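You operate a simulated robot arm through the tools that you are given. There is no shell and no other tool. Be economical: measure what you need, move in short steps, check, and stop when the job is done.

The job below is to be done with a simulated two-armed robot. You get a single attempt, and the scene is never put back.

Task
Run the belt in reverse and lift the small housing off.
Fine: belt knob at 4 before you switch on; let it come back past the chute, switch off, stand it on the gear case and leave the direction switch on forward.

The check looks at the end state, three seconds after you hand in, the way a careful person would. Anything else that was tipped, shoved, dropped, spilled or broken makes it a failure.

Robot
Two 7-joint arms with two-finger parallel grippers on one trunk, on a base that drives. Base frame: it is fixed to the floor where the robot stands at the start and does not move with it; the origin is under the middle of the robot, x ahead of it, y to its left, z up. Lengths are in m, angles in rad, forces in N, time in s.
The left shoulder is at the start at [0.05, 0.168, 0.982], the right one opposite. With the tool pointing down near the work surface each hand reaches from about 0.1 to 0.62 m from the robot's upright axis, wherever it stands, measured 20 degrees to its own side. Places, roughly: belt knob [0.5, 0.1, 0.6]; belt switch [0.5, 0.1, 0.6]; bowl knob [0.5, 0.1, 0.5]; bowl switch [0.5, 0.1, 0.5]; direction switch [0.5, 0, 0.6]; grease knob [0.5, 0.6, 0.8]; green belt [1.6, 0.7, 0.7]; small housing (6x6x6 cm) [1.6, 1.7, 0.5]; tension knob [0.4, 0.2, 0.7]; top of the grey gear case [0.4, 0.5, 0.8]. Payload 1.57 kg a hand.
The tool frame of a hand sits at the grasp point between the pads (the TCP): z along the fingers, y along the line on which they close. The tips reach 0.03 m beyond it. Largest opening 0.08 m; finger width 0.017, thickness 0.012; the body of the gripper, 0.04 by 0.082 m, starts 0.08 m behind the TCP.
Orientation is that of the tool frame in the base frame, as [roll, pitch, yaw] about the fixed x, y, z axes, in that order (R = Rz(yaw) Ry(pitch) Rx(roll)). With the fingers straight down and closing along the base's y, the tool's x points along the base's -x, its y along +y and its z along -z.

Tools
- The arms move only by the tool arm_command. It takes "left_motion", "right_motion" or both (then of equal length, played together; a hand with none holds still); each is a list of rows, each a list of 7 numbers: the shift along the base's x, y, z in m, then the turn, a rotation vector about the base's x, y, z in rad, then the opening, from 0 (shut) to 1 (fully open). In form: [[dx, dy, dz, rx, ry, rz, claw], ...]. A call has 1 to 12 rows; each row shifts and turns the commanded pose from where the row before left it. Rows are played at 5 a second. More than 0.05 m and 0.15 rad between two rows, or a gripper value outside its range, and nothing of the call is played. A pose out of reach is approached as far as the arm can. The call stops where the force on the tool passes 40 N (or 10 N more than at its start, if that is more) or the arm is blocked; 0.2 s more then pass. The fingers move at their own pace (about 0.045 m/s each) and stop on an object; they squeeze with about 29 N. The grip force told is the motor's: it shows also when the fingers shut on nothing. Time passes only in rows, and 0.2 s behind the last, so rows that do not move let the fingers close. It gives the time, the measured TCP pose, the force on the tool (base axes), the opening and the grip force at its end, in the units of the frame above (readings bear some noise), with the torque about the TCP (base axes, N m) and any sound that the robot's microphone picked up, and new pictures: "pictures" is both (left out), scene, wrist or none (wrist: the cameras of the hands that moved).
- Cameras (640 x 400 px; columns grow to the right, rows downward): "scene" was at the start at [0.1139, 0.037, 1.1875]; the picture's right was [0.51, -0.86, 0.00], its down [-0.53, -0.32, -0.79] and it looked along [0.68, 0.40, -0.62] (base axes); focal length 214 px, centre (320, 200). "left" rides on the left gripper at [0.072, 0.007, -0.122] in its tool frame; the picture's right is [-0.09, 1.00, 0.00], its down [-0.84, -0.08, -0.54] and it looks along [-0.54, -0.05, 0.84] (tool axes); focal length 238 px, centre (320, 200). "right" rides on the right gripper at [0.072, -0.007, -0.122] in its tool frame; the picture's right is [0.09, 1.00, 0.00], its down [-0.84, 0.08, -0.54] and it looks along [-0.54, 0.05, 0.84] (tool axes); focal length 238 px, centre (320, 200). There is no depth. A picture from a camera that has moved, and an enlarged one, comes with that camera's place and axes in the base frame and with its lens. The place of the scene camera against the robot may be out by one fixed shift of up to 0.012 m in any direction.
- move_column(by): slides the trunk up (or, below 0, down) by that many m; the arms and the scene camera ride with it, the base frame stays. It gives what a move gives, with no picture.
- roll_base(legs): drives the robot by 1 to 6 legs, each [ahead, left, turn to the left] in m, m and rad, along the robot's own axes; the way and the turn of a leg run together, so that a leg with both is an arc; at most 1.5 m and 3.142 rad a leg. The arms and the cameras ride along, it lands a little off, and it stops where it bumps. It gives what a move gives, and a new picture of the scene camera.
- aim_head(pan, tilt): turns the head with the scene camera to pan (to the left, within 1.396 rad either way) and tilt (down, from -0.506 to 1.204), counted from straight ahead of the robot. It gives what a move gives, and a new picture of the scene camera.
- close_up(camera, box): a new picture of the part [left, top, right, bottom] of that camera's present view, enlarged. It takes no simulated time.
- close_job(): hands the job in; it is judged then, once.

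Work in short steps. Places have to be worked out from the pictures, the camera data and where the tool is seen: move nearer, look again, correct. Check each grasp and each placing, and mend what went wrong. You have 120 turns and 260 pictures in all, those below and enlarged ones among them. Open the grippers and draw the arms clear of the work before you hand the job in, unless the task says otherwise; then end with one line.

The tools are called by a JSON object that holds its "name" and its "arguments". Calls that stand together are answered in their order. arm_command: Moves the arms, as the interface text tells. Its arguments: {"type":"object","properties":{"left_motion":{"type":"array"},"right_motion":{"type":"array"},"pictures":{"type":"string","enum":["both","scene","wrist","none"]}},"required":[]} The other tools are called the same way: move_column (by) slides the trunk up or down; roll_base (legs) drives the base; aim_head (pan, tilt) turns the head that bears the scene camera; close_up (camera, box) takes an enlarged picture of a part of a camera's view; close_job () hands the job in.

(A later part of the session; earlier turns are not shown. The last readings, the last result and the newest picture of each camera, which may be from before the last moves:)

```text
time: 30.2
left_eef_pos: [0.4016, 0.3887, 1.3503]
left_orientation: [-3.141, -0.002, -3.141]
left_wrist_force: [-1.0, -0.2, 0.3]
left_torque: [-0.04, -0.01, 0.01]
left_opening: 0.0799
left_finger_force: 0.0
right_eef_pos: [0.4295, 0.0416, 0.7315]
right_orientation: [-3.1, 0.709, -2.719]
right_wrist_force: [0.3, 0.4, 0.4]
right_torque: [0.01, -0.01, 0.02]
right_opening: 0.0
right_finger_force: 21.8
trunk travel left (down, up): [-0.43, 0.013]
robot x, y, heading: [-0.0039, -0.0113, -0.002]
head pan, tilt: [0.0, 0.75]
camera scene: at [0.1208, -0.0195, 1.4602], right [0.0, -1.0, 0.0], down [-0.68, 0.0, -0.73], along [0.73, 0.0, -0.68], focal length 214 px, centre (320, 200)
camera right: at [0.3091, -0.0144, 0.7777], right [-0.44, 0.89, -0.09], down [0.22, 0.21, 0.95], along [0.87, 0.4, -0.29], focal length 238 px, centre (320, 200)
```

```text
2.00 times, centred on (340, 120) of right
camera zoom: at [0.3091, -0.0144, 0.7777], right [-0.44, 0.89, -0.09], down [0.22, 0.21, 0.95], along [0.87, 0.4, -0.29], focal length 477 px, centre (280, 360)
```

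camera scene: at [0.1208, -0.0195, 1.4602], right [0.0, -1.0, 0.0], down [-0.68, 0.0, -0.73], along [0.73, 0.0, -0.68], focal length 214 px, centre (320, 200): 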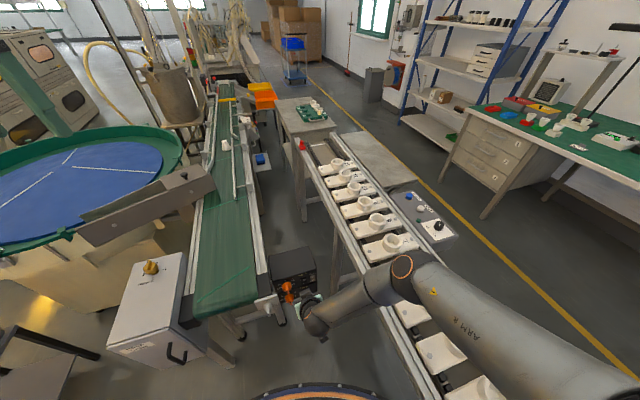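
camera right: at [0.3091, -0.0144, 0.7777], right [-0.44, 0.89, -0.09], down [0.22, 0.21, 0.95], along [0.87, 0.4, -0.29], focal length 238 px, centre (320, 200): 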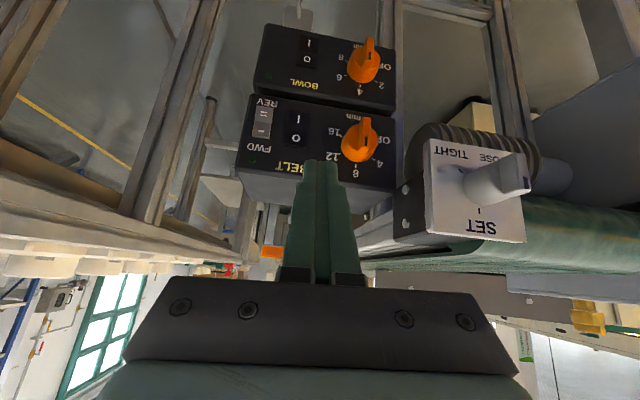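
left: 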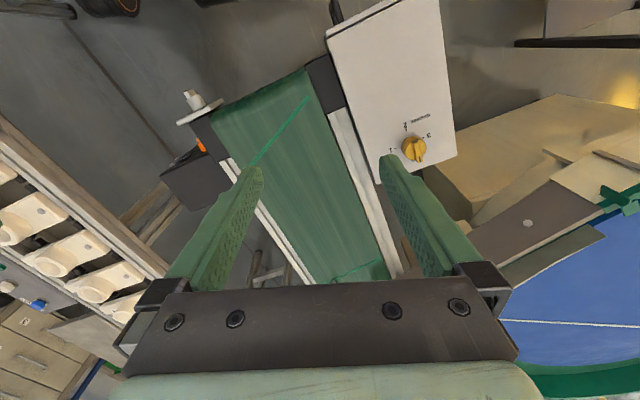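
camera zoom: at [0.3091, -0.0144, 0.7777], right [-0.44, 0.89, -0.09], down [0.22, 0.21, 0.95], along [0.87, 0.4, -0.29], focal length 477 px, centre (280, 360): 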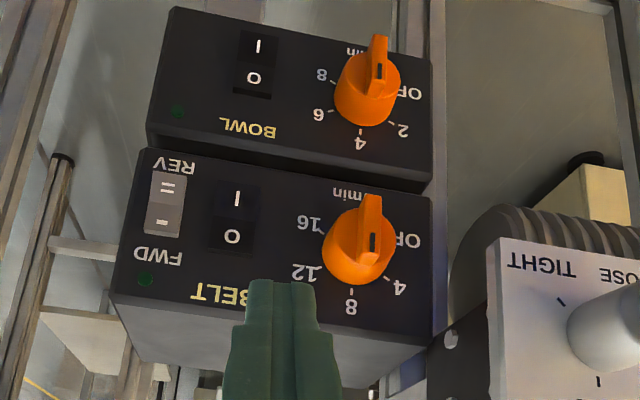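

The knob mark faces 8, and the belt switch shows O. I place the knob axis at about l −0.100 (belt-left coordinate) and z 0.6365, with the ridge tip about 0.48–0.50 ahead along the belt. I'll bring the fingertip to the right of the ridge, slightly above the axis.

{"name": "arm_command", "arguments": {"right_motion": [[0.018, 0.007, -0.019, 0, 0, 0, 0], [0.018, 0.012, -0.019, 0, 0, 0, 0], [0.0188, 0.013, -0.0177, 0, 0, 0, 0]], "pictures": "wrist"}}

{"name": "close_up", "arguments": {"camera": "right", "box": [220, 40, 460, 240]}}

```text
time: 31.2
left_eef_pos: [0.4018, 0.389, 1.3503]
left_orientation: [-3.141, 0.001, 3.14]
left_wrist_force: [-0.1, 0.5, 0.2]
left_torque: [-0.03, -0.02, 0.0]
left_opening: 0.0799
left_finger_force: 0.0
right_eef_pos: [0.5639, 0.0434, 0.742]
right_orientation: [-2.989, 0.829, -2.661]
right_wrist_force: [0.0, -0.6, 0.2]
right_torque: [0.01, 0.01, 0.02]
right_opening: 0.0
right_finger_force: 21.2
right hand out of reach, approached as far as the arm can: row 3
trunk travel left (down, up): [-0.43, 0.013]
robot x, y, heading: [-0.0006, -0.0116, -0.005]
head pan, tilt: [0.0, 0.75]
stopped in row 3 (right hand): the arm was blocked; the commanded pose is now the measured one
camera right: at [0.435, -0.01, 0.7719], right [-0.41, 0.9, -0.17], down [0.08, 0.22, 0.97], along [0.91, 0.38, -0.17], focal length 238 px, centre (320, 200)
```

right: 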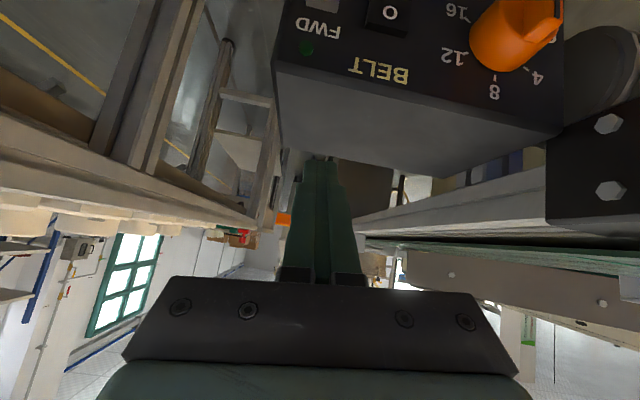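

```text
2.00 times, centred on (340, 140) of right
camera zoom: at [0.435, -0.01, 0.7719], right [-0.41, 0.9, -0.17], down [0.08, 0.22, 0.97], along [0.91, 0.38, -0.17], focal length 477 px, centre (280, 320)
```

zoom: 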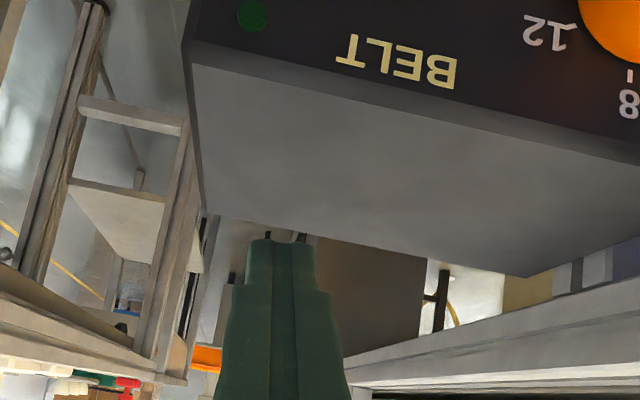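

The arm went off to [0.564, 0.043, 0.742] when row 3 became unreachable. I'll check the scene for any contact.

{"name": "aim_head", "arguments": {"pan": -0.35, "tilt": 0.85}}

{"name": "close_up", "arguments": {"camera": "scene", "box": [160, 120, 480, 320]}}

```text
time: 32.0
left_eef_pos: [0.4014, 0.3889, 1.3503]
left_orientation: [-3.14, 0.001, 3.141]
left_wrist_force: [-0.4, -0.5, -0.1]
left_torque: [-0.01, 0.04, -0.01]
left_opening: 0.0799
left_finger_force: 0.1
right_eef_pos: [0.563, 0.0426, 0.7428]
right_orientation: [-2.988, 0.832, -2.66]
right_wrist_force: [1.8, -0.2, 0.2]
right_torque: [0.01, 0.0, -0.02]
right_opening: 0.0
right_finger_force: 21.5
trunk travel left (down, up): [-0.43, 0.013]
robot x, y, heading: [-0.004, -0.0106, -0.005]
head pan, tilt: [-0.351, 0.85]
camera scene: at [0.1116, -0.0465, 1.4521], right [-0.34, -0.94, 0.0], down [-0.71, 0.26, -0.66], along [0.62, -0.23, -0.75], focal length 214 px, centre (320, 200)
```

scene: 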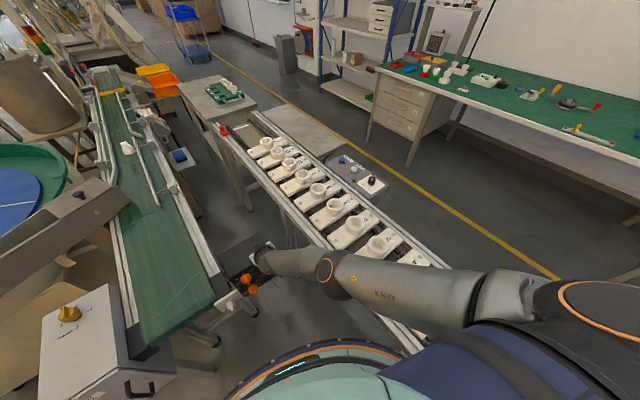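

```text
2.00 times, centred on (320, 220) of scene
camera zoom: at [0.1116, -0.0465, 1.4521], right [-0.34, -0.94, 0.0], down [-0.71, 0.26, -0.66], along [0.62, -0.23, -0.75], focal length 429 px, centre (320, 160)
```

zoom: 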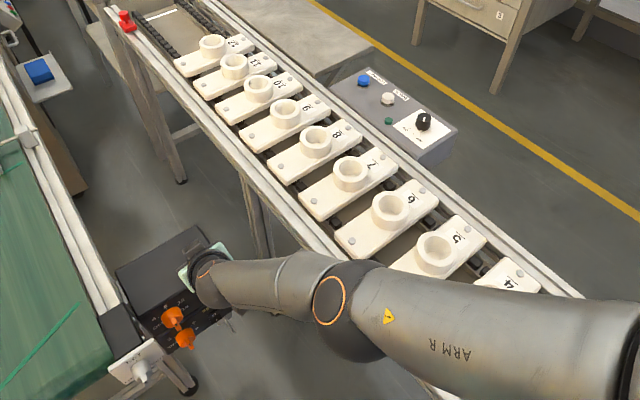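

The right elbow seems to have met the side of the rail; the castings look undisturbed. I'll lift the right hand straight up in small steps to free it. After that the left arm will work the panel, since its elbow side is free space.

{"name": "arm_command", "arguments": {"right_motion": [[-0.01, 0.0, 0.02, 0, 0, 0, 0], [-0.01, 0, 0.03, 0, 0, 0, 0], [-0.01, 0, 0.03, 0, 0, 0, 0]], "pictures": "scene"}}

{"name": "close_up", "arguments": {"camera": "scene", "box": [200, 160, 480, 340]}}

```text
time: 32.8
left_eef_pos: [0.4018, 0.3887, 1.3502]
left_orientation: [3.141, 0.001, 3.141]
left_wrist_force: [-0.4, -0.4, 0.6]
left_torque: [0.0, 0.04, 0.02]
left_opening: 0.08
left_finger_force: 0.1
right_eef_pos: [0.531, 0.0428, 0.8208]
right_orientation: [-2.99, 0.83, -2.663]
right_wrist_force: [0.5, -0.2, -0.3]
right_torque: [0.01, 0.01, 0.0]
right_opening: 0.0
right_finger_force: 21.5
trunk travel left (down, up): [-0.43, 0.013]
robot x, y, heading: [-0.0015, -0.0125, 0.003]
head pan, tilt: [-0.351, 0.85]
camera scene: at [0.1115, -0.0468, 1.4521], right [-0.34, -0.94, 0.0], down [-0.71, 0.26, -0.66], along [0.62, -0.23, -0.75], focal length 214 px, centre (320, 200)
```

scene: 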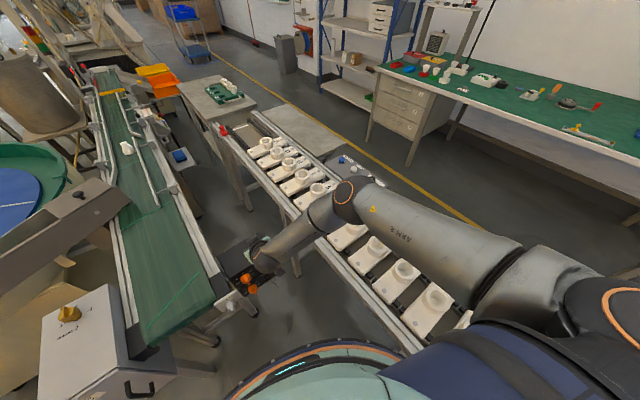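

```text
2.22 times, centred on (340, 250) of scene
camera zoom: at [0.1115, -0.0468, 1.4521], right [-0.34, -0.94, 0.0], down [-0.71, 0.26, -0.66], along [0.62, -0.23, -0.75], focal length 477 px, centre (276, 89)
```

zoom: 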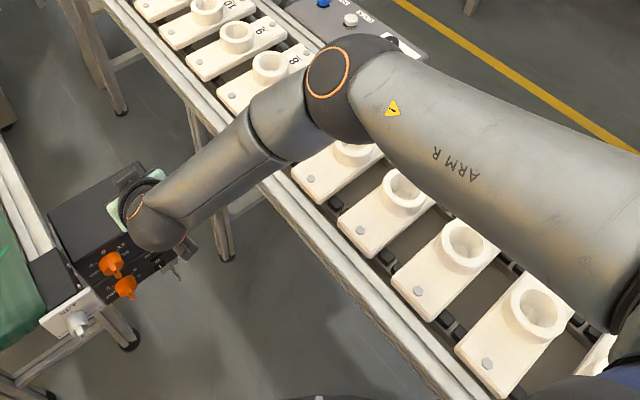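

Free, with the castings undisturbed. I'll fold the right hand up to tool-down and out of the way.

{"name": "arm_command", "arguments": {"right_motion": [[-0.01, 0, 0.045, 0, 0, 0, 0], [-0.01, 0, 0.045, -0.056, 0.126, 0, 0], [-0.01, -0.02, 0.045, -0.056, 0.126, 0, 0], [-0.01, -0.02, 0.04, -0.056, 0.126, 0, 0], [-0.02, -0.03, 0.03, -0.056, 0.126, 0, 0], [-0.02, -0.03, 0.03, -0.056, 0.126, 0, 0], [-0.02, -0.03, 0.03, -0.056, 0.126, 0, 0], [-0.02, -0.03, 0.03, 0, 0, 0, 0]], "pictures": "scene"}}

```text
refused: row 3 steps farther than a row can; nothing moved
```

Row 3 was a hair too long, so I'll resend with shorter steps.

{"name": "arm_command", "arguments": {"right_motion": [[-0.01, 0, 0.045, 0, 0, 0, 0], [-0.01, 0, 0.045, -0.056, 0.126, 0, 0], [-0.01, -0.02, 0.04, -0.056, 0.126, 0, 0], [-0.01, -0.02, 0.04, -0.056, 0.126, 0, 0], [-0.02, -0.03, 0.03, -0.056, 0.126, 0, 0], [-0.02, -0.03, 0.03, -0.056, 0.126, 0, 0], [-0.02, -0.03, 0.03, -0.056, 0.126, 0, 0], [-0.02, -0.03, 0.03, 0, 0, 0, 0]], "pictures": "scene"}}

```text
time: 34.6
left_eef_pos: [0.4014, 0.388, 1.3512]
left_orientation: [-3.141, 0.001, -3.14]
left_wrist_force: [-0.5, -0.3, -0.1]
left_torque: [0.02, -0.04, -0.01]
left_opening: 0.0801
left_finger_force: 0.0
right_eef_pos: [0.4107, -0.1195, 1.1118]
right_orientation: [-3.036, 0.003, -2.683]
right_wrist_force: [1.1, -0.2, -0.1]
right_torque: [0.01, -0.02, 0.0]
right_opening: 0.0003
right_finger_force: 21.3
trunk travel left (down, up): [-0.43, 0.013]
robot x, y, heading: [-0.0022, -0.0145, -0.003]
head pan, tilt: [-0.351, 0.85]
camera scene: at [0.1107, -0.0477, 1.4522], right [-0.34, -0.94, 0.0], down [-0.7, 0.26, -0.66], along [0.62, -0.23, -0.75], focal length 214 px, centre (320, 200)
```

scene: 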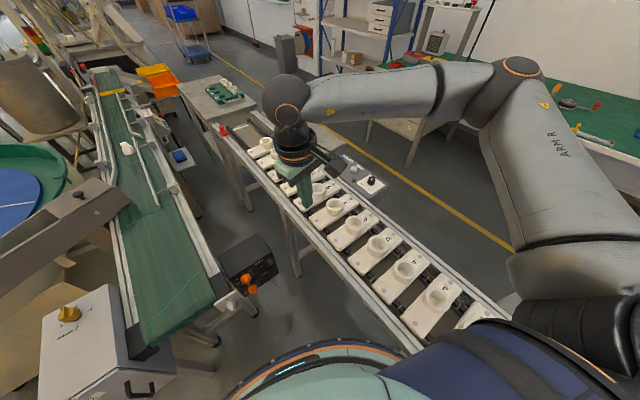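

Right arm is clear. I'll tuck the right hand a bit higher and outward, turn the base left to about 0.6 rad so the left arm can reach across to the panel, and lower the trunk.

{"name": "arm_command", "arguments": {"right_motion": [[-0.02, -0.03, 0.03, 0, 0, 0, 0], [-0.02, -0.03, 0.03, 0, 0, 0, 0], [-0.01, -0.03, 0.02, 0, 0, 0, 0]], "pictures": "none"}}

{"name": "roll_base", "arguments": {"legs": [[0, 0, 0.62]]}}

{"name": "move_column", "arguments": {"by": -0.2}}

{"name": "aim_head", "arguments": {"pan": -0.2, "tilt": 0.8}}

```text
time: 35.4
left_eef_pos: [0.4011, 0.3875, 1.3513]
left_orientation: [3.14, 0.001, -3.141]
left_wrist_force: [-0.9, -1.3, -0.3]
left_torque: [0.04, -0.03, 0.04]
left_opening: 0.0801
left_finger_force: 0.1
right_eef_pos: [0.357, -0.2092, 1.1891]
right_orientation: [-3.037, 0.001, -2.683]
right_wrist_force: [-0.9, -0.3, 0.2]
right_torque: [0.02, -0.02, 0.02]
right_opening: 0.0
right_finger_force: 21.0
trunk travel left (down, up): [-0.43, 0.013]
robot x, y, heading: [-0.0048, -0.0131, -0.001]
head pan, tilt: [-0.351, 0.85]
```

```text
time: 37.5
left_eef_pos: [0.093, 0.5488, 1.3508]
left_orientation: [3.141, -0.001, -2.522]
left_wrist_force: [-0.6, 1.2, 0.6]
left_torque: [0.0, 0.02, -0.02]
left_opening: 0.08
left_finger_force: 0.2
right_eef_pos: [0.4036, 0.0385, 1.1895]
right_orientation: [-3.035, 0.003, -2.063]
right_wrist_force: [-0.2, -0.2, -0.2]
right_torque: [0.06, 0.02, 0.0]
right_opening: 0.0
right_finger_force: 20.9
trunk travel left (down, up): [-0.43, 0.013]
robot x, y, heading: [-0.0005, -0.0118, 0.619]
head pan, tilt: [-0.351, 0.85]
camera scene: at [0.106, 0.0245, 1.4521], right [0.27, -0.96, 0.0], down [-0.72, -0.2, -0.66], along [0.64, 0.18, -0.75], focal length 214 px, centre (320, 200)
```

scene: 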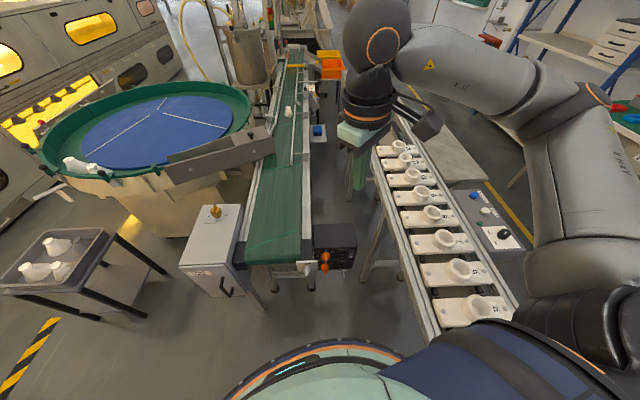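

```text
time: 39.7
left_eef_pos: [0.0932, 0.5481, 1.151]
left_orientation: [-3.141, 0.0, -2.522]
left_wrist_force: [-0.8, 0.5, -0.1]
left_torque: [0.03, 0.0, 0.07]
left_opening: 0.0803
left_finger_force: 0.1
right_eef_pos: [0.4034, 0.0377, 0.988]
right_orientation: [-3.034, 0.001, -2.06]
right_wrist_force: [-0.3, 0.8, -0.9]
right_torque: [0.02, 0.02, 0.02]
right_opening: 0.0002
right_finger_force: 21.2
trunk travel left (down, up): [-0.23, 0.213]
robot x, y, heading: [-0.002, -0.0119, 0.62]
head pan, tilt: [-0.351, 0.85]
```

```text
time: 40.4
left_eef_pos: [0.0946, 0.5486, 1.1503]
left_orientation: [-3.141, -0.002, -2.521]
left_wrist_force: [-0.3, 0.8, -0.1]
left_torque: [0.04, 0.01, 0.01]
left_opening: 0.0798
left_finger_force: 0.0
right_eef_pos: [0.4044, 0.0397, 0.988]
right_orientation: [-3.035, 0.002, -2.062]
right_wrist_force: [0.5, 0.0, 0.7]
right_torque: [-0.01, 0.03, -0.04]
right_opening: 0.0
right_finger_force: 21.7
trunk travel left (down, up): [-0.23, 0.213]
robot x, y, heading: [-0.0025, -0.0091, 0.619]
head pan, tilt: [-0.201, 0.799]
camera scene: at [0.1044, 0.0364, 1.2561], right [0.41, -0.91, 0.0], down [-0.66, -0.29, -0.7], along [0.64, 0.28, -0.72], focal length 214 px, centre (320, 200)
```

scene: 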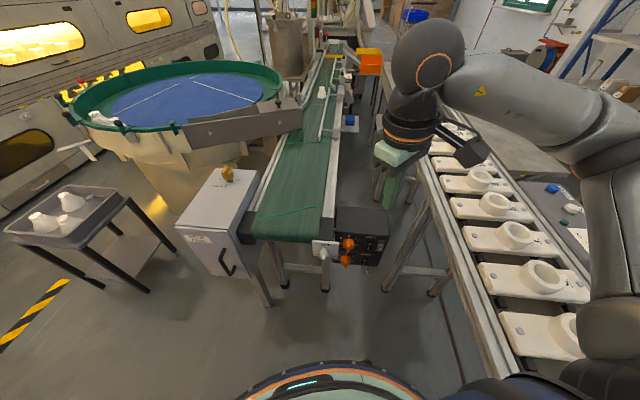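

The left hand is free to come across. I'll shift the right hand farther right and bring the left hand over in front of the panel at height, yawing to the panel heading.

{"name": "arm_command", "arguments": {"right_motion": [[0.01, -0.03, 0.01, 0, 0, 0, 0], [0.015, -0.035, 0.01, 0, 0, 0, 0], [0.015, -0.035, 0.01, 0, 0, 0, 0], [0, 0, 0, 0, 0, 0, 0], [0, 0, 0, 0, 0, 0, 0], [0, 0, 0, 0, 0, 0, 0], [0, 0, 0, 0, 0, 0, 0], [0, 0, 0, 0, 0, 0, 0], [0, 0, 0, 0, 0, 0, 0], [0, 0, 0, 0, 0, 0, 0], [0, 0, 0, 0, 0, 0, 0], [0, 0, 0, 0, 0, 0, 0]], "left_motion": [[0.024, -0.0315, -0.0125, 0, 0, -0.1, 0], [0.024, -0.0315, -0.0125, 0, 0, -0.1, 0], [0.024, -0.0315, -0.0125, 0, 0, 0, 0], [0.024, -0.0315, -0.0125, 0, 0, 0, 0], [0.024, -0.0315, -0.0125, 0, 0, 0, 0], [0.024, -0.0315, -0.0125, 0, 0, 0, 0], [0.024, -0.0315, -0.0125, 0, 0, 0, 0], [0.024, -0.0315, -0.0125, 0, 0, 0, 0], [0.024, -0.0315, -0.0125, 0, 0, 0, 0], [0.024, -0.0315, -0.0125, 0, 0, 0, 0], [0.024, -0.0315, -0.0125, 0, 0, 0, 0], [0.024, -0.0315, -0.0125, 0, 0, 0, 0]]}}

```text
time: 43.0
left_eef_pos: [0.251, 0.3201, 1.0232]
left_orientation: [-3.14, 0.0, -2.721]
left_wrist_force: [0.1, -0.2, -0.2]
left_torque: [-0.03, 0.03, -0.02]
left_opening: 0.0
left_finger_force: 21.2
left hand out of reach, approached as far as the arm can: row 7, 8, 9, 10, 11, 12
right_eef_pos: [0.4441, -0.0622, 1.0203]
right_orientation: [-3.036, 0.002, -2.061]
right_wrist_force: [-0.1, -0.1, 0.6]
right_torque: [0.0, 0.01, 0.01]
right_opening: 0.0003
right_finger_force: 21.5
trunk travel left (down, up): [-0.23, 0.213]
robot x, y, heading: [-0.0021, -0.012, 0.618]
head pan, tilt: [-0.201, 0.799]
camera scene: at [0.1044, 0.0365, 1.2561], right [0.41, -0.91, 0.0], down [-0.65, -0.29, -0.7], along [0.64, 0.28, -0.72], focal length 214 px, centre (320, 200)
camera right: at [0.4044, -0.122, 1.1422], right [-0.92, 0.39, -0.11], down [0.28, 0.8, 0.53], along [0.29, 0.46, -0.84], focal length 238 px, centre (320, 200)
camera left: at [0.1832, 0.298, 1.1448], right [-0.32, 0.95, 0.0], down [0.8, 0.27, 0.54], along [0.51, 0.17, -0.84], focal length 238 px, centre (320, 200)
```

scene: 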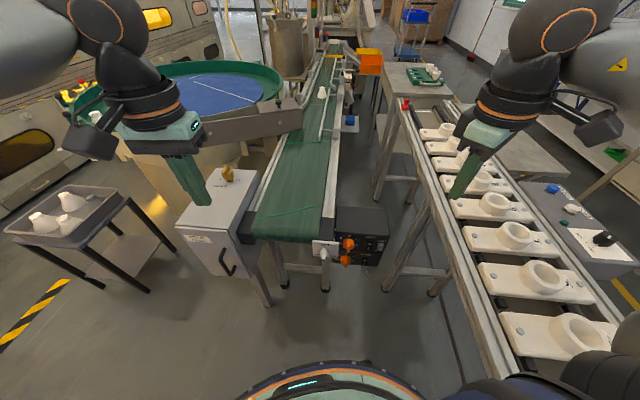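
right: 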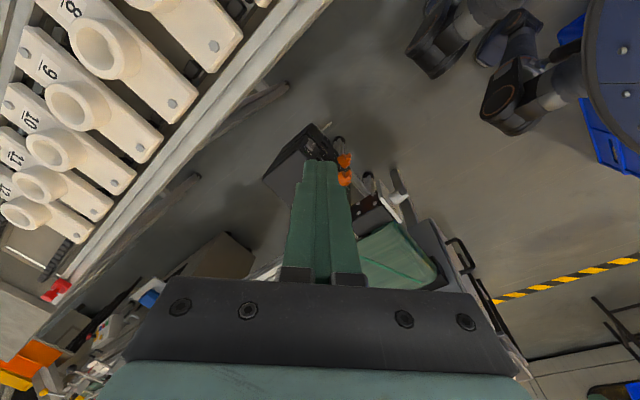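
left: 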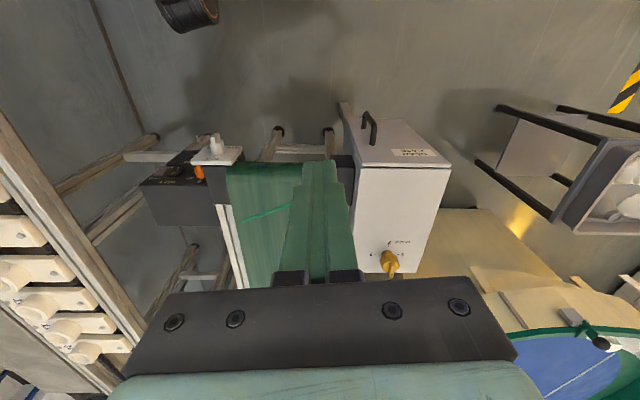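

The left arm can't cross either, so tool-down, near the start configuration, is the reliable workspace. I'll go back to a heading of about 0.38 with the trunk near its start height and use the right hand tool-down (tip forward for the rockers). First the left hand goes back out.

{"name": "arm_command", "arguments": {"left_motion": [[-0.024, 0.0315, 0.0125, 0, 0, 0, 0], [-0.024, 0.0315, 0.0125, 0, 0, 0, 0], [-0.024, 0.0315, 0.0125, 0, 0, 0, 0], [-0.024, 0.0315, 0.0125, 0, 0, 0, 0], [-0.024, 0.0315, 0.0125, 0, 0, 0, 0], [-0.024, 0.0315, 0.0125, 0, 0, 0, 0], [-0.024, 0.0315, 0.0125, 0, 0, 0, 0], [-0.024, 0.0315, 0.0125, 0, 0, 0, 0]], "pictures": "none"}}

{"name": "roll_base", "arguments": {"legs": [[0, 0, -0.24]]}}

```text
time: 44.8
left_eef_pos: [0.06, 0.573, 1.1226]
left_orientation: [3.142, -0.001, -2.724]
left_wrist_force: [-0.1, 0.4, -0.7]
left_torque: [0.03, 0.02, -0.05]
left_opening: 0.0001
left_finger_force: 21.6
right_eef_pos: [0.4443, -0.0611, 1.0192]
right_orientation: [-3.033, 0.002, -2.062]
right_wrist_force: [-0.2, 0.2, -0.2]
right_torque: [0.01, 0.01, 0.03]
right_opening: 0.0
right_finger_force: 21.4
trunk travel left (down, up): [-0.23, 0.213]
robot x, y, heading: [-0.0035, -0.0102, 0.616]
head pan, tilt: [-0.201, 0.799]
```

```text
time: 46.0
left_eef_pos: [0.1968, 0.5415, 1.1229]
left_orientation: [-3.141, 0.0, -2.96]
left_wrist_force: [0.0, -0.1, -0.6]
left_torque: [0.0, -0.02, -0.03]
left_opening: 0.0
left_finger_force: 21.1
right_eef_pos: [0.4193, -0.1656, 1.019]
right_orientation: [-3.035, 0.002, -2.301]
right_wrist_force: [0.7, -0.5, 0.4]
right_torque: [-0.01, 0.01, 0.04]
right_opening: 0.0001
right_finger_force: 21.2
trunk travel left (down, up): [-0.23, 0.213]
robot x, y, heading: [-0.0002, -0.011, 0.382]
head pan, tilt: [-0.201, 0.799]
camera scene: at [0.1148, 0.0096, 1.2561], right [0.18, -0.98, 0.0], down [-0.71, -0.13, -0.7], along [0.69, 0.13, -0.72], focal length 214 px, centre (320, 200)
```

scene: 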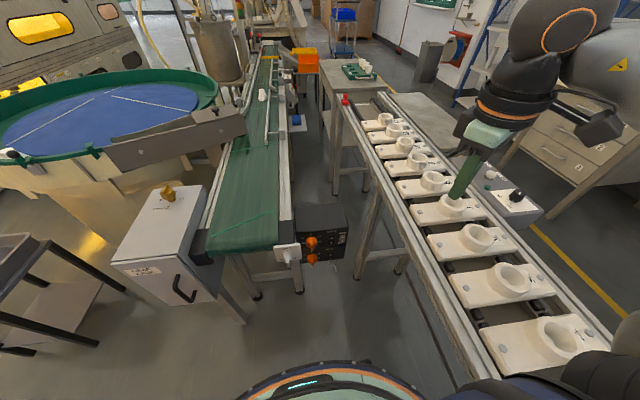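

Right hand is tool-down and clear. I'll swing it in front of the panel at height, aligning it to the panel heading with a modest 0.45 rad tip-forward pitch.

{"name": "arm_command", "arguments": {"right_motion": [[0, 0.03, -0.02, 0, 0, -0.14, 0], [0, 0.03, -0.03, 0, 0, -0.14, 0], [0, 0.03, -0.03, 0, 0, -0.14, 0], [0, 0.03, -0.03, 0.096, 0.043, 0, 0], [0.01, 0.03, -0.03, 0.046, -0.103, 0, 0], [0.01, 0.03, -0.03, 0.046, -0.103, 0, 0], [0.01, 0.03, -0.03, 0.046, -0.103, 0, 0], [0, 0.003, -0.03, 0.046, -0.103, 0, 0], [0, 0, -0.03, 0, 0, 0, 0]]}}

```text
time: 48.0
left_eef_pos: [0.1973, 0.5413, 1.1233]
left_orientation: [-3.142, 0.0, -2.961]
left_wrist_force: [0.4, -0.1, 0.6]
left_torque: [-0.01, 0.01, 0.01]
left_opening: 0.0002
left_finger_force: 21.5
right_eef_pos: [0.4498, 0.0482, 0.7582]
right_orientation: [-3.141, 0.456, -2.722]
right_wrist_force: [0.9, 0.7, -1.2]
right_torque: [-0.01, 0.0, 0.03]
right_opening: 0.0
right_finger_force: 21.5
trunk travel left (down, up): [-0.23, 0.213]
robot x, y, heading: [-0.0016, -0.0116, 0.381]
head pan, tilt: [-0.201, 0.799]
camera scene: at [0.1147, 0.0097, 1.2562], right [0.18, -0.98, 0.0], down [-0.71, -0.13, -0.7], along [0.69, 0.12, -0.72], focal length 214 px, centre (320, 200)
camera right: at [0.3445, -0.0071, 0.8382], right [-0.48, 0.88, -0.04], down [0.44, 0.28, 0.85], along [0.76, 0.39, -0.52], focal length 238 px, centre (320, 200)
```

scene: 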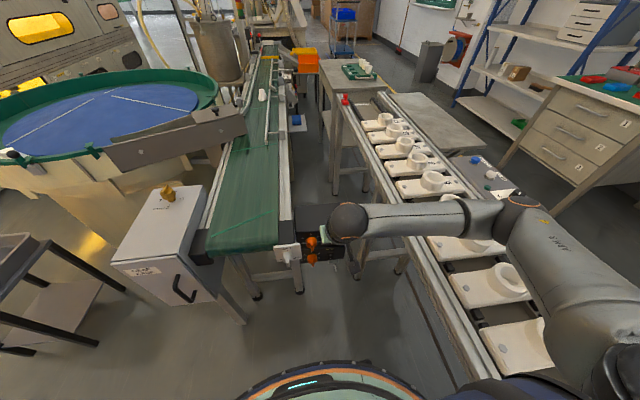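
right: 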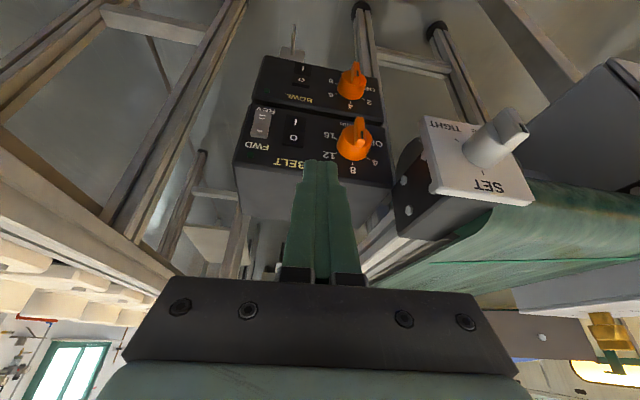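

Pose reached cleanly with the elbow high. Now I'll move the fingertip down to the right side of the knob ridge in small steps.

{"name": "arm_command", "arguments": {"right_motion": [[0.01, 0.0045, -0.027, 0, 0, 0, 0], [0.014, 0.009, -0.027, 0, 0, 0, 0], [0.0146, 0.0137, -0.027, 0, 0, 0, 0]], "pictures": "wrist"}}

{"name": "close_up", "arguments": {"camera": "right", "box": [240, 70, 440, 210]}}

```text
time: 48.8
left_eef_pos: [0.1977, 0.5415, 1.1232]
left_orientation: [-3.141, 0.001, -2.96]
left_wrist_force: [-0.2, 0.4, 0.3]
left_torque: [0.01, 0.01, 0.04]
left_opening: 0.0
left_finger_force: 21.3
right_eef_pos: [0.4893, 0.074, 0.6773]
right_orientation: [-3.139, 0.456, -2.723]
right_wrist_force: [-0.1, 0.2, 0.6]
right_torque: [-0.03, 0.01, 0.03]
right_opening: 0.0
right_finger_force: 21.3
trunk travel left (down, up): [-0.23, 0.213]
robot x, y, heading: [-0.0014, -0.0114, 0.384]
head pan, tilt: [-0.201, 0.799]
camera right: at [0.384, 0.0201, 0.7567], right [-0.48, 0.88, -0.04], down [0.44, 0.28, 0.85], along [0.76, 0.39, -0.52], focal length 238 px, centre (320, 200)
```

right: 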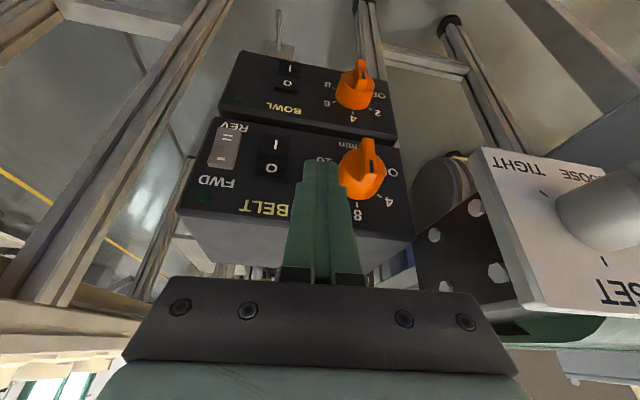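

```text
2.86 times, centred on (340, 140) of right
camera zoom: at [0.384, 0.0201, 0.7567], right [-0.48, 0.88, -0.04], down [0.44, 0.28, 0.85], along [0.76, 0.39, -0.52], focal length 681 px, centre (263, 371)
```

zoom: 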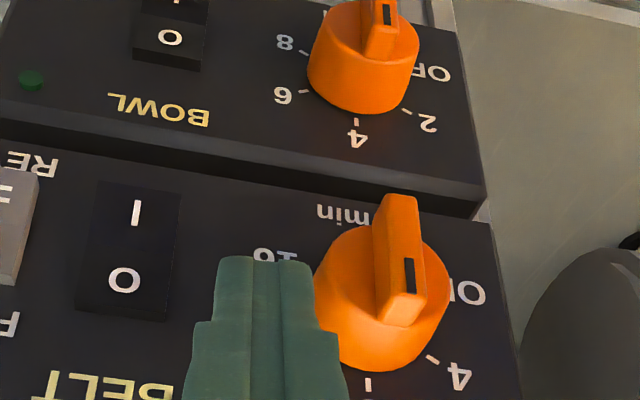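

The fingertip sits about 14 mm right of the ridge at the right depth, just in front of the disc. I'll push it left 18 mm and look.

{"name": "arm_command", "arguments": {"right_motion": [[-0.0024, 0.0055, 0, 0, 0, 0, 0], [-0.0024, 0.0055, 0, 0, 0, 0, 0], [-0.0025, 0.0054, 0, 0, 0, 0, 0]], "pictures": "none"}}

{"name": "close_up", "arguments": {"camera": "right", "box": [240, 70, 440, 210]}}

```text
time: 49.6
left_eef_pos: [0.1985, 0.5409, 1.1223]
left_orientation: [-3.14, 0.0, -2.959]
left_wrist_force: [-0.5, 0.2, 0.5]
left_torque: [-0.03, -0.05, -0.01]
left_opening: 0.0
left_finger_force: 21.3
right_eef_pos: [0.4804, 0.0901, 0.6791]
right_orientation: [-3.141, 0.452, -2.721]
right_wrist_force: [0.6, -0.1, 0.7]
right_torque: [0.01, 0.0, 0.02]
right_opening: 0.0001
right_finger_force: 21.5
trunk travel left (down, up): [-0.23, 0.213]
robot x, y, heading: [-0.0052, -0.0088, 0.38]
head pan, tilt: [-0.201, 0.799]
```

```text
2.86 times, centred on (340, 140) of right
camera zoom: at [0.3755, 0.0368, 0.7578], right [-0.48, 0.88, -0.04], down [0.44, 0.28, 0.85], along [0.76, 0.39, -0.52], focal length 681 px, centre (263, 371)
```

zoom: 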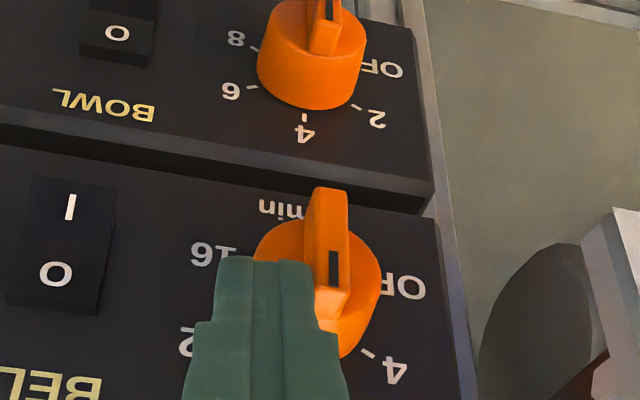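

The finger is just at the ridge, which hasn't turned yet. I'll push 6 mm more.

{"name": "arm_command", "arguments": {"right_motion": [[-0.0012, 0.0027, 0, 0, 0, 0, 0], [-0.0012, 0.0027, 0, 0, 0, 0, 0]], "pictures": "none"}}

{"name": "close_up", "arguments": {"camera": "right", "box": [240, 70, 440, 210]}}

```text
time: 50.2
left_eef_pos: [0.1972, 0.5421, 1.1222]
left_orientation: [3.141, -0.001, -2.96]
left_wrist_force: [0.1, 0.3, 0.3]
left_torque: [0.03, -0.04, 0.02]
left_opening: 0.0
left_finger_force: 21.1
right_eef_pos: [0.4773, 0.0961, 0.6785]
right_orientation: [-3.14, 0.454, -2.72]
right_wrist_force: [1.6, 0.0, 0.5]
right_torque: [-0.01, -0.04, -0.02]
right_opening: 0.0
right_finger_force: 21.5
trunk travel left (down, up): [-0.23, 0.213]
robot x, y, heading: [-0.0029, -0.0137, 0.382]
head pan, tilt: [-0.201, 0.799]
```

```text
2.86 times, centred on (340, 140) of right
camera zoom: at [0.3735, 0.0426, 0.7575], right [-0.48, 0.88, -0.04], down [0.44, 0.28, 0.85], along [0.76, 0.39, -0.52], focal length 681 px, centre (263, 371)
```

zoom: 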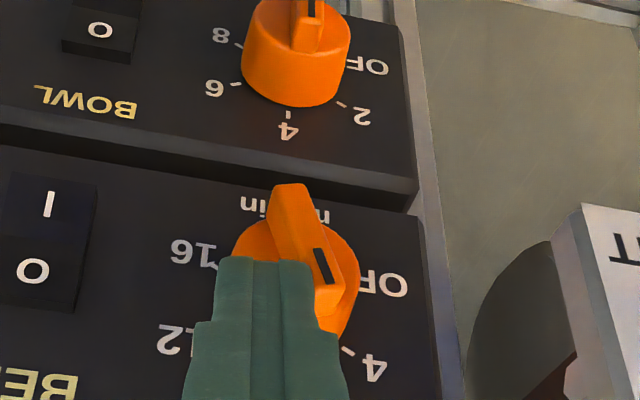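

The knob is turning, now about 20° towards 4, with little force. I'll continue 5 mm.

{"name": "arm_command", "arguments": {"right_motion": [[-0.001, 0.0023, 0, 0, 0, 0, 0], [-0.001, 0.0023, 0, 0, 0, 0, 0]], "pictures": "none"}}

{"name": "close_up", "arguments": {"camera": "right", "box": [240, 70, 440, 210]}}

```text
time: 50.8
left_eef_pos: [0.1969, 0.5402, 1.1223]
left_orientation: [3.141, 0.001, -2.959]
left_wrist_force: [0.9, -0.2, 0.0]
left_torque: [0.0, 0.01, -0.02]
left_opening: 0.0
left_finger_force: 21.1
right_eef_pos: [0.4781, 0.1016, 0.6799]
right_orientation: [3.141, 0.453, -2.722]
right_wrist_force: [-0.1, -0.4, -0.2]
right_torque: [-0.02, 0.0, 0.02]
right_opening: 0.0
right_finger_force: 21.6
trunk travel left (down, up): [-0.23, 0.213]
robot x, y, heading: [-0.0011, -0.0136, 0.379]
head pan, tilt: [-0.201, 0.799]
```

```text
2.86 times, centred on (340, 140) of right
camera zoom: at [0.3718, 0.0478, 0.758], right [-0.48, 0.88, -0.04], down [0.44, 0.28, 0.85], along [0.76, 0.39, -0.52], focal length 681 px, centre (263, 371)
```

zoom: 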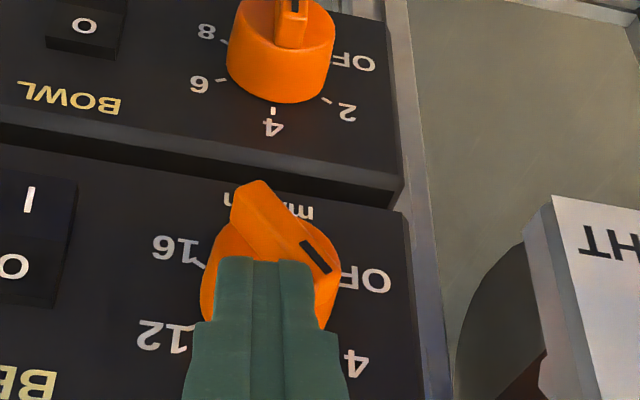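

About 40° turned so far. I'll nudge 2.5 mm more, then back off to check against the tick.

{"name": "arm_command", "arguments": {"right_motion": [[-0.001, 0.0023, 0, 0, 0, 0, 0], [0.004, -0.009, 0.0, 0, 0, 0, 0], [0.006, -0.0137, 0.0, 0, 0, 0, 0]], "pictures": "none"}}

{"name": "close_up", "arguments": {"camera": "right", "box": [260, 70, 460, 210]}}

```text
time: 51.6
left_eef_pos: [0.196, 0.54, 1.1224]
left_orientation: [3.141, -0.001, -2.96]
left_wrist_force: [0.1, -0.7, -0.6]
left_torque: [0.02, 0.02, 0.01]
left_opening: 0.0
left_finger_force: 21.7
right_eef_pos: [0.4856, 0.0807, 0.6791]
right_orientation: [-3.142, 0.451, -2.72]
right_wrist_force: [-0.1, -0.6, -0.1]
right_torque: [0.02, 0.04, -0.02]
right_opening: 0.0
right_finger_force: 21.4
trunk travel left (down, up): [-0.23, 0.213]
robot x, y, heading: [-0.0035, -0.0123, 0.384]
head pan, tilt: [-0.201, 0.799]
```

```text
2.86 times, centred on (360, 140) of right
camera zoom: at [0.3808, 0.0274, 0.758], right [-0.48, 0.88, -0.04], down [0.44, 0.28, 0.85], along [0.76, 0.39, -0.52], focal length 681 px, centre (206, 371)
```

zoom: 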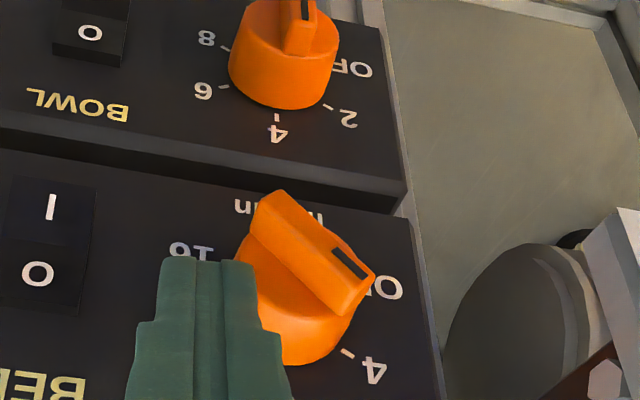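

By geometry the pointer is about 40–45° round, and tick 4 measures about 55°. I'll push again, 4 mm lower on the ridge, to the same lateral end point, then back off and check.

{"name": "arm_command", "arguments": {"right_motion": [[0, 0, -0.004, 0, 0, 0, 0], [-0.0033, 0.0073, 0, 0, 0, 0, 0], [-0.0033, 0.0073, 0, 0, 0, 0, 0], [-0.0033, 0.0073, 0, 0, 0, 0, 0], [0.004, -0.009, 0.0, 0, 0, 0, 0], [0.006, -0.0137, 0.0, 0, 0, 0, 0]], "pictures": "none"}}

{"name": "close_up", "arguments": {"camera": "right", "box": [260, 70, 460, 210]}}

```text
time: 53.0
left_eef_pos: [0.1963, 0.5412, 1.1225]
left_orientation: [3.14, 0.001, -2.961]
left_wrist_force: [0.4, 0.0, 0.6]
left_torque: [0.0, 0.0, 0.01]
left_opening: 0.0
left_finger_force: 21.0
right_eef_pos: [0.4847, 0.0795, 0.6727]
right_orientation: [3.141, 0.452, -2.721]
right_wrist_force: [-0.5, -0.3, 0.0]
right_torque: [-0.01, 0.0, 0.03]
right_opening: 0.0001
right_finger_force: 21.7
trunk travel left (down, up): [-0.23, 0.213]
robot x, y, heading: [-0.0024, -0.0116, 0.378]
head pan, tilt: [-0.201, 0.799]
```

```text
2.86 times, centred on (360, 140) of right
camera zoom: at [0.3799, 0.0258, 0.7521], right [-0.48, 0.87, -0.04], down [0.44, 0.28, 0.85], along [0.76, 0.39, -0.52], focal length 681 px, centre (206, 371)
```

zoom: 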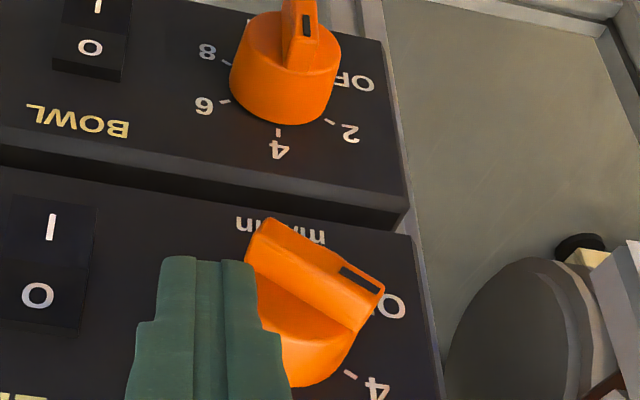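

It turned further. I'll back the hand off to see the full dial for an accurate reading.

{"name": "arm_command", "arguments": {"right_motion": [[-0.02, -0.025, 0.0, 0, 0, 0, 0], [-0.03, -0.02, 0.0, 0, 0, 0, 0]], "pictures": "none"}}

{"name": "close_up", "arguments": {"camera": "right", "box": [300, 70, 460, 190]}}

{"name": "close_up", "arguments": {"camera": "scene", "box": [280, 215, 360, 275]}}

```text
time: 53.6
left_eef_pos: [0.1972, 0.541, 1.1231]
left_orientation: [-3.141, 0.0, -2.96]
left_wrist_force: [-0.7, 0.0, 0.8]
left_torque: [0.01, 0.02, -0.02]
left_opening: 0.0
left_finger_force: 21.1
right_eef_pos: [0.4332, 0.0329, 0.6712]
right_orientation: [-3.138, 0.454, -2.721]
right_wrist_force: [0.2, 0.6, -0.3]
right_torque: [-0.05, 0.01, 0.01]
right_opening: 0.0
right_finger_force: 21.4
trunk travel left (down, up): [-0.23, 0.213]
robot x, y, heading: [-0.0015, -0.0122, 0.381]
head pan, tilt: [-0.201, 0.799]
```

```text
3.33 times, centred on (380, 130) of right
camera zoom: at [0.329, -0.0218, 0.7515], right [-0.48, 0.88, -0.04], down [0.44, 0.28, 0.85], along [0.76, 0.39, -0.52], focal length 794 px, centre (120, 433)
```

zoom: 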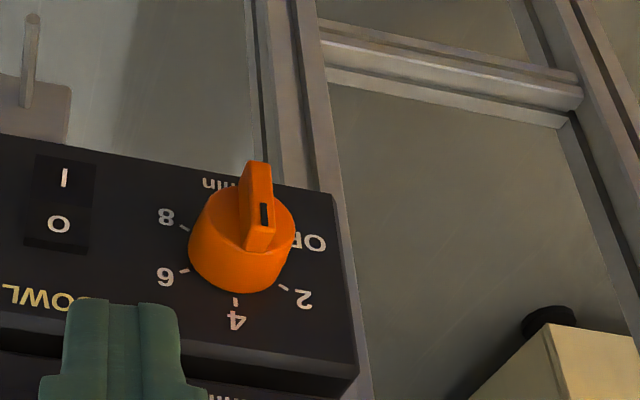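

```text
6.67 times, centred on (320, 245) of scene
camera zoom: at [0.1146, 0.0095, 1.2562], right [0.18, -0.98, 0.0], down [-0.71, -0.13, -0.7], along [0.69, 0.13, -0.72], focal length 1430 px, centre (320, -100)
```

zoom: 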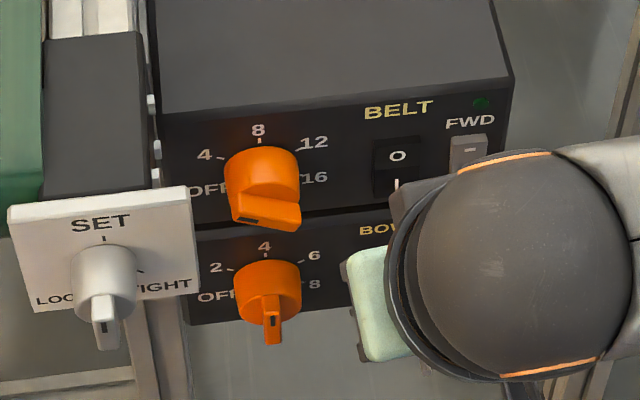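

The scene view suggests the pointer is near 4. I'll raise the hand to the earlier stage pose for a clean wrist view.

{"name": "arm_command", "arguments": {"right_motion": [[0.005, -0.005, 0.04, 0, 0, 0, 0], [0.01, 0.0, 0.04, 0, 0, 0, 0]], "pictures": "none"}}

{"name": "close_up", "arguments": {"camera": "right", "box": [230, 80, 410, 200]}}

```text
time: 54.2
left_eef_pos: [0.1964, 0.5402, 1.123]
left_orientation: [3.141, -0.001, -2.96]
left_wrist_force: [0.6, 0.0, -0.3]
left_torque: [-0.01, -0.02, 0.01]
left_opening: 0.0001
left_finger_force: 20.7
right_eef_pos: [0.4471, 0.0291, 0.7546]
right_orientation: [-3.14, 0.454, -2.72]
right_wrist_force: [0.3, 0.1, 0.5]
right_torque: [-0.01, 0.0, -0.01]
right_opening: 0.0002
right_finger_force: 21.1
trunk travel left (down, up): [-0.23, 0.213]
robot x, y, heading: [-0.0019, -0.0087, 0.381]
head pan, tilt: [-0.201, 0.799]
```

```text
3.33 times, centred on (320, 140) of right
camera zoom: at [0.3432, -0.0251, 0.8332], right [-0.48, 0.88, -0.04], down [0.44, 0.28, 0.85], along [0.76, 0.39, -0.52], focal length 794 px, centre (320, 400)
```

zoom: 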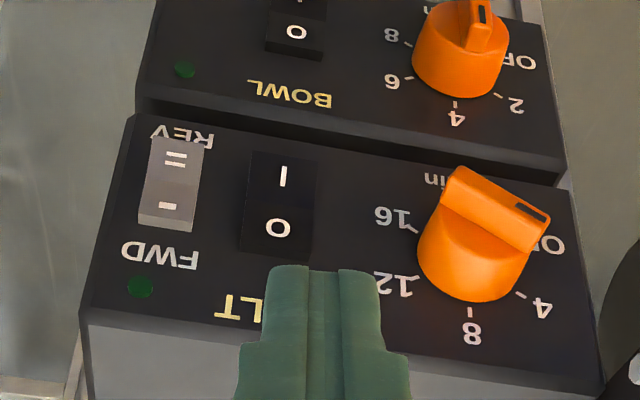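

The ridge measures about 55° from vertical and tick 4 about 54°, so the knob is on 4. Next is the direction rocker at about l −0.208, whose lower (REV) half is at z ≈ 0.608. I'll position the fingertip in front of it.

{"name": "arm_command", "arguments": {"right_motion": [[0.0107, -0.024, 0, 0, 0, 0, 0], [0.0107, -0.024, -0.02, 0, 0, 0, 0], [0, 0, -0.035, 0, 0, 0, 0], [0, 0, -0.035, 0, 0, 0, 0], [0, 0, -0.034, 0, 0, 0, 0], [0.0205, 0.009, 0, 0, 0, 0, 0], [0.0205, 0.009, 0, 0, 0, 0, 0]]}}

{"name": "close_up", "arguments": {"camera": "right", "box": [240, 80, 420, 200]}}

```text
time: 55.8
left_eef_pos: [0.1969, 0.5415, 1.1211]
left_orientation: [3.141, 0.0, -2.962]
left_wrist_force: [-0.1, -0.4, -0.2]
left_torque: [-0.02, -0.02, 0.02]
left_opening: 0.0
left_finger_force: 21.0
right_eef_pos: [0.5131, -0.0023, 0.6299]
right_orientation: [-3.14, 0.451, -2.721]
right_wrist_force: [-0.4, -0.2, 0.0]
right_torque: [0.01, 0.01, -0.01]
right_opening: 0.0002
right_finger_force: 21.2
trunk travel left (down, up): [-0.23, 0.213]
robot x, y, heading: [0.0005, -0.0095, 0.383]
head pan, tilt: [-0.201, 0.799]
camera scene: at [0.1147, 0.0098, 1.2561], right [0.18, -0.98, 0.0], down [-0.71, -0.13, -0.7], along [0.69, 0.12, -0.72], focal length 214 px, centre (320, 200)
camera right: at [0.4083, -0.0547, 0.7098], right [-0.48, 0.88, -0.04], down [0.44, 0.28, 0.85], along [0.76, 0.39, -0.52], focal length 238 px, centre (320, 200)
```

scene: 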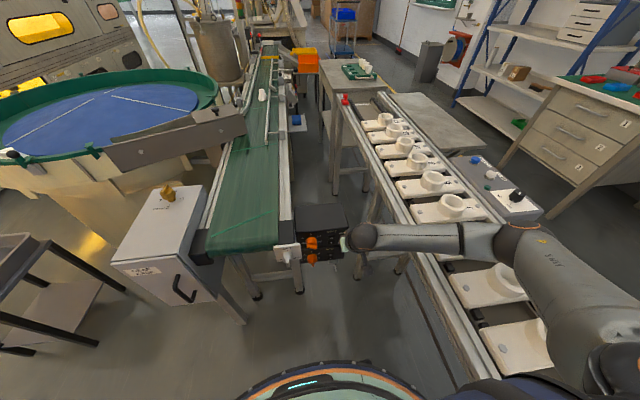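
right: 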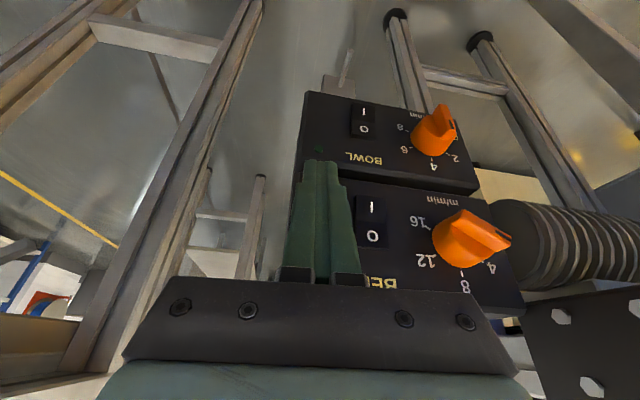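

```text
3.33 times, centred on (330, 140) of right
camera zoom: at [0.4083, -0.0547, 0.7098], right [-0.48, 0.88, -0.04], down [0.44, 0.28, 0.85], along [0.76, 0.39, -0.52], focal length 794 px, centre (287, 400)
```

zoom: 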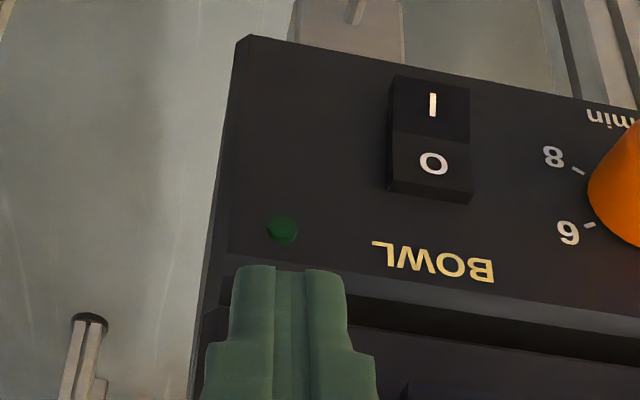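

The tip is lined up with the REV half. I'll press forward in small steps until force shows.

{"name": "arm_command", "arguments": {"right_motion": [[0.0056, 0.0048, 0, 0, 0, 0, 0], [0.0064, 0.0028, 0, 0, 0, 0, 0], [0.0064, 0.0028, 0, 0, 0, 0, 0], [0.0046, 0.002, 0, 0, 0, 0, 0]], "pictures": "none"}}

{"name": "close_up", "arguments": {"camera": "right", "box": [240, 100, 420, 220]}}

```text
time: 56.8
left_eef_pos: [0.1951, 0.5398, 1.1229]
left_orientation: [-3.141, 0.002, -2.962]
left_wrist_force: [0.7, -0.1, 0.2]
left_torque: [-0.02, 0.03, -0.05]
left_opening: 0.0
left_finger_force: 21.2
right_eef_pos: [0.5281, 0.0089, 0.6267]
right_orientation: [3.141, 0.434, -2.722]
right_wrist_force: [-34.5, -14.1, -2.8]
right_torque: [-0.28, 0.58, -0.11]
right_opening: 0.0001
right_finger_force: 21.1
trunk travel left (down, up): [-0.23, 0.213]
robot x, y, heading: [-0.005, -0.0115, 0.384]
head pan, tilt: [-0.201, 0.799]
```

```text
3.33 times, centred on (330, 160) of right
camera zoom: at [0.4243, -0.0443, 0.7076], right [-0.48, 0.88, -0.04], down [0.45, 0.29, 0.84], along [0.75, 0.39, -0.54], focal length 794 px, centre (287, 333)
```

zoom: 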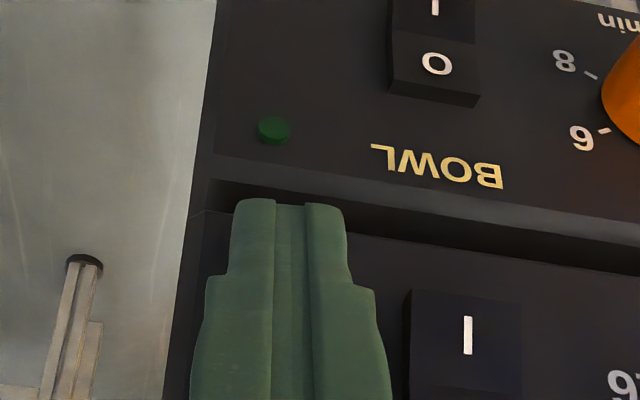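

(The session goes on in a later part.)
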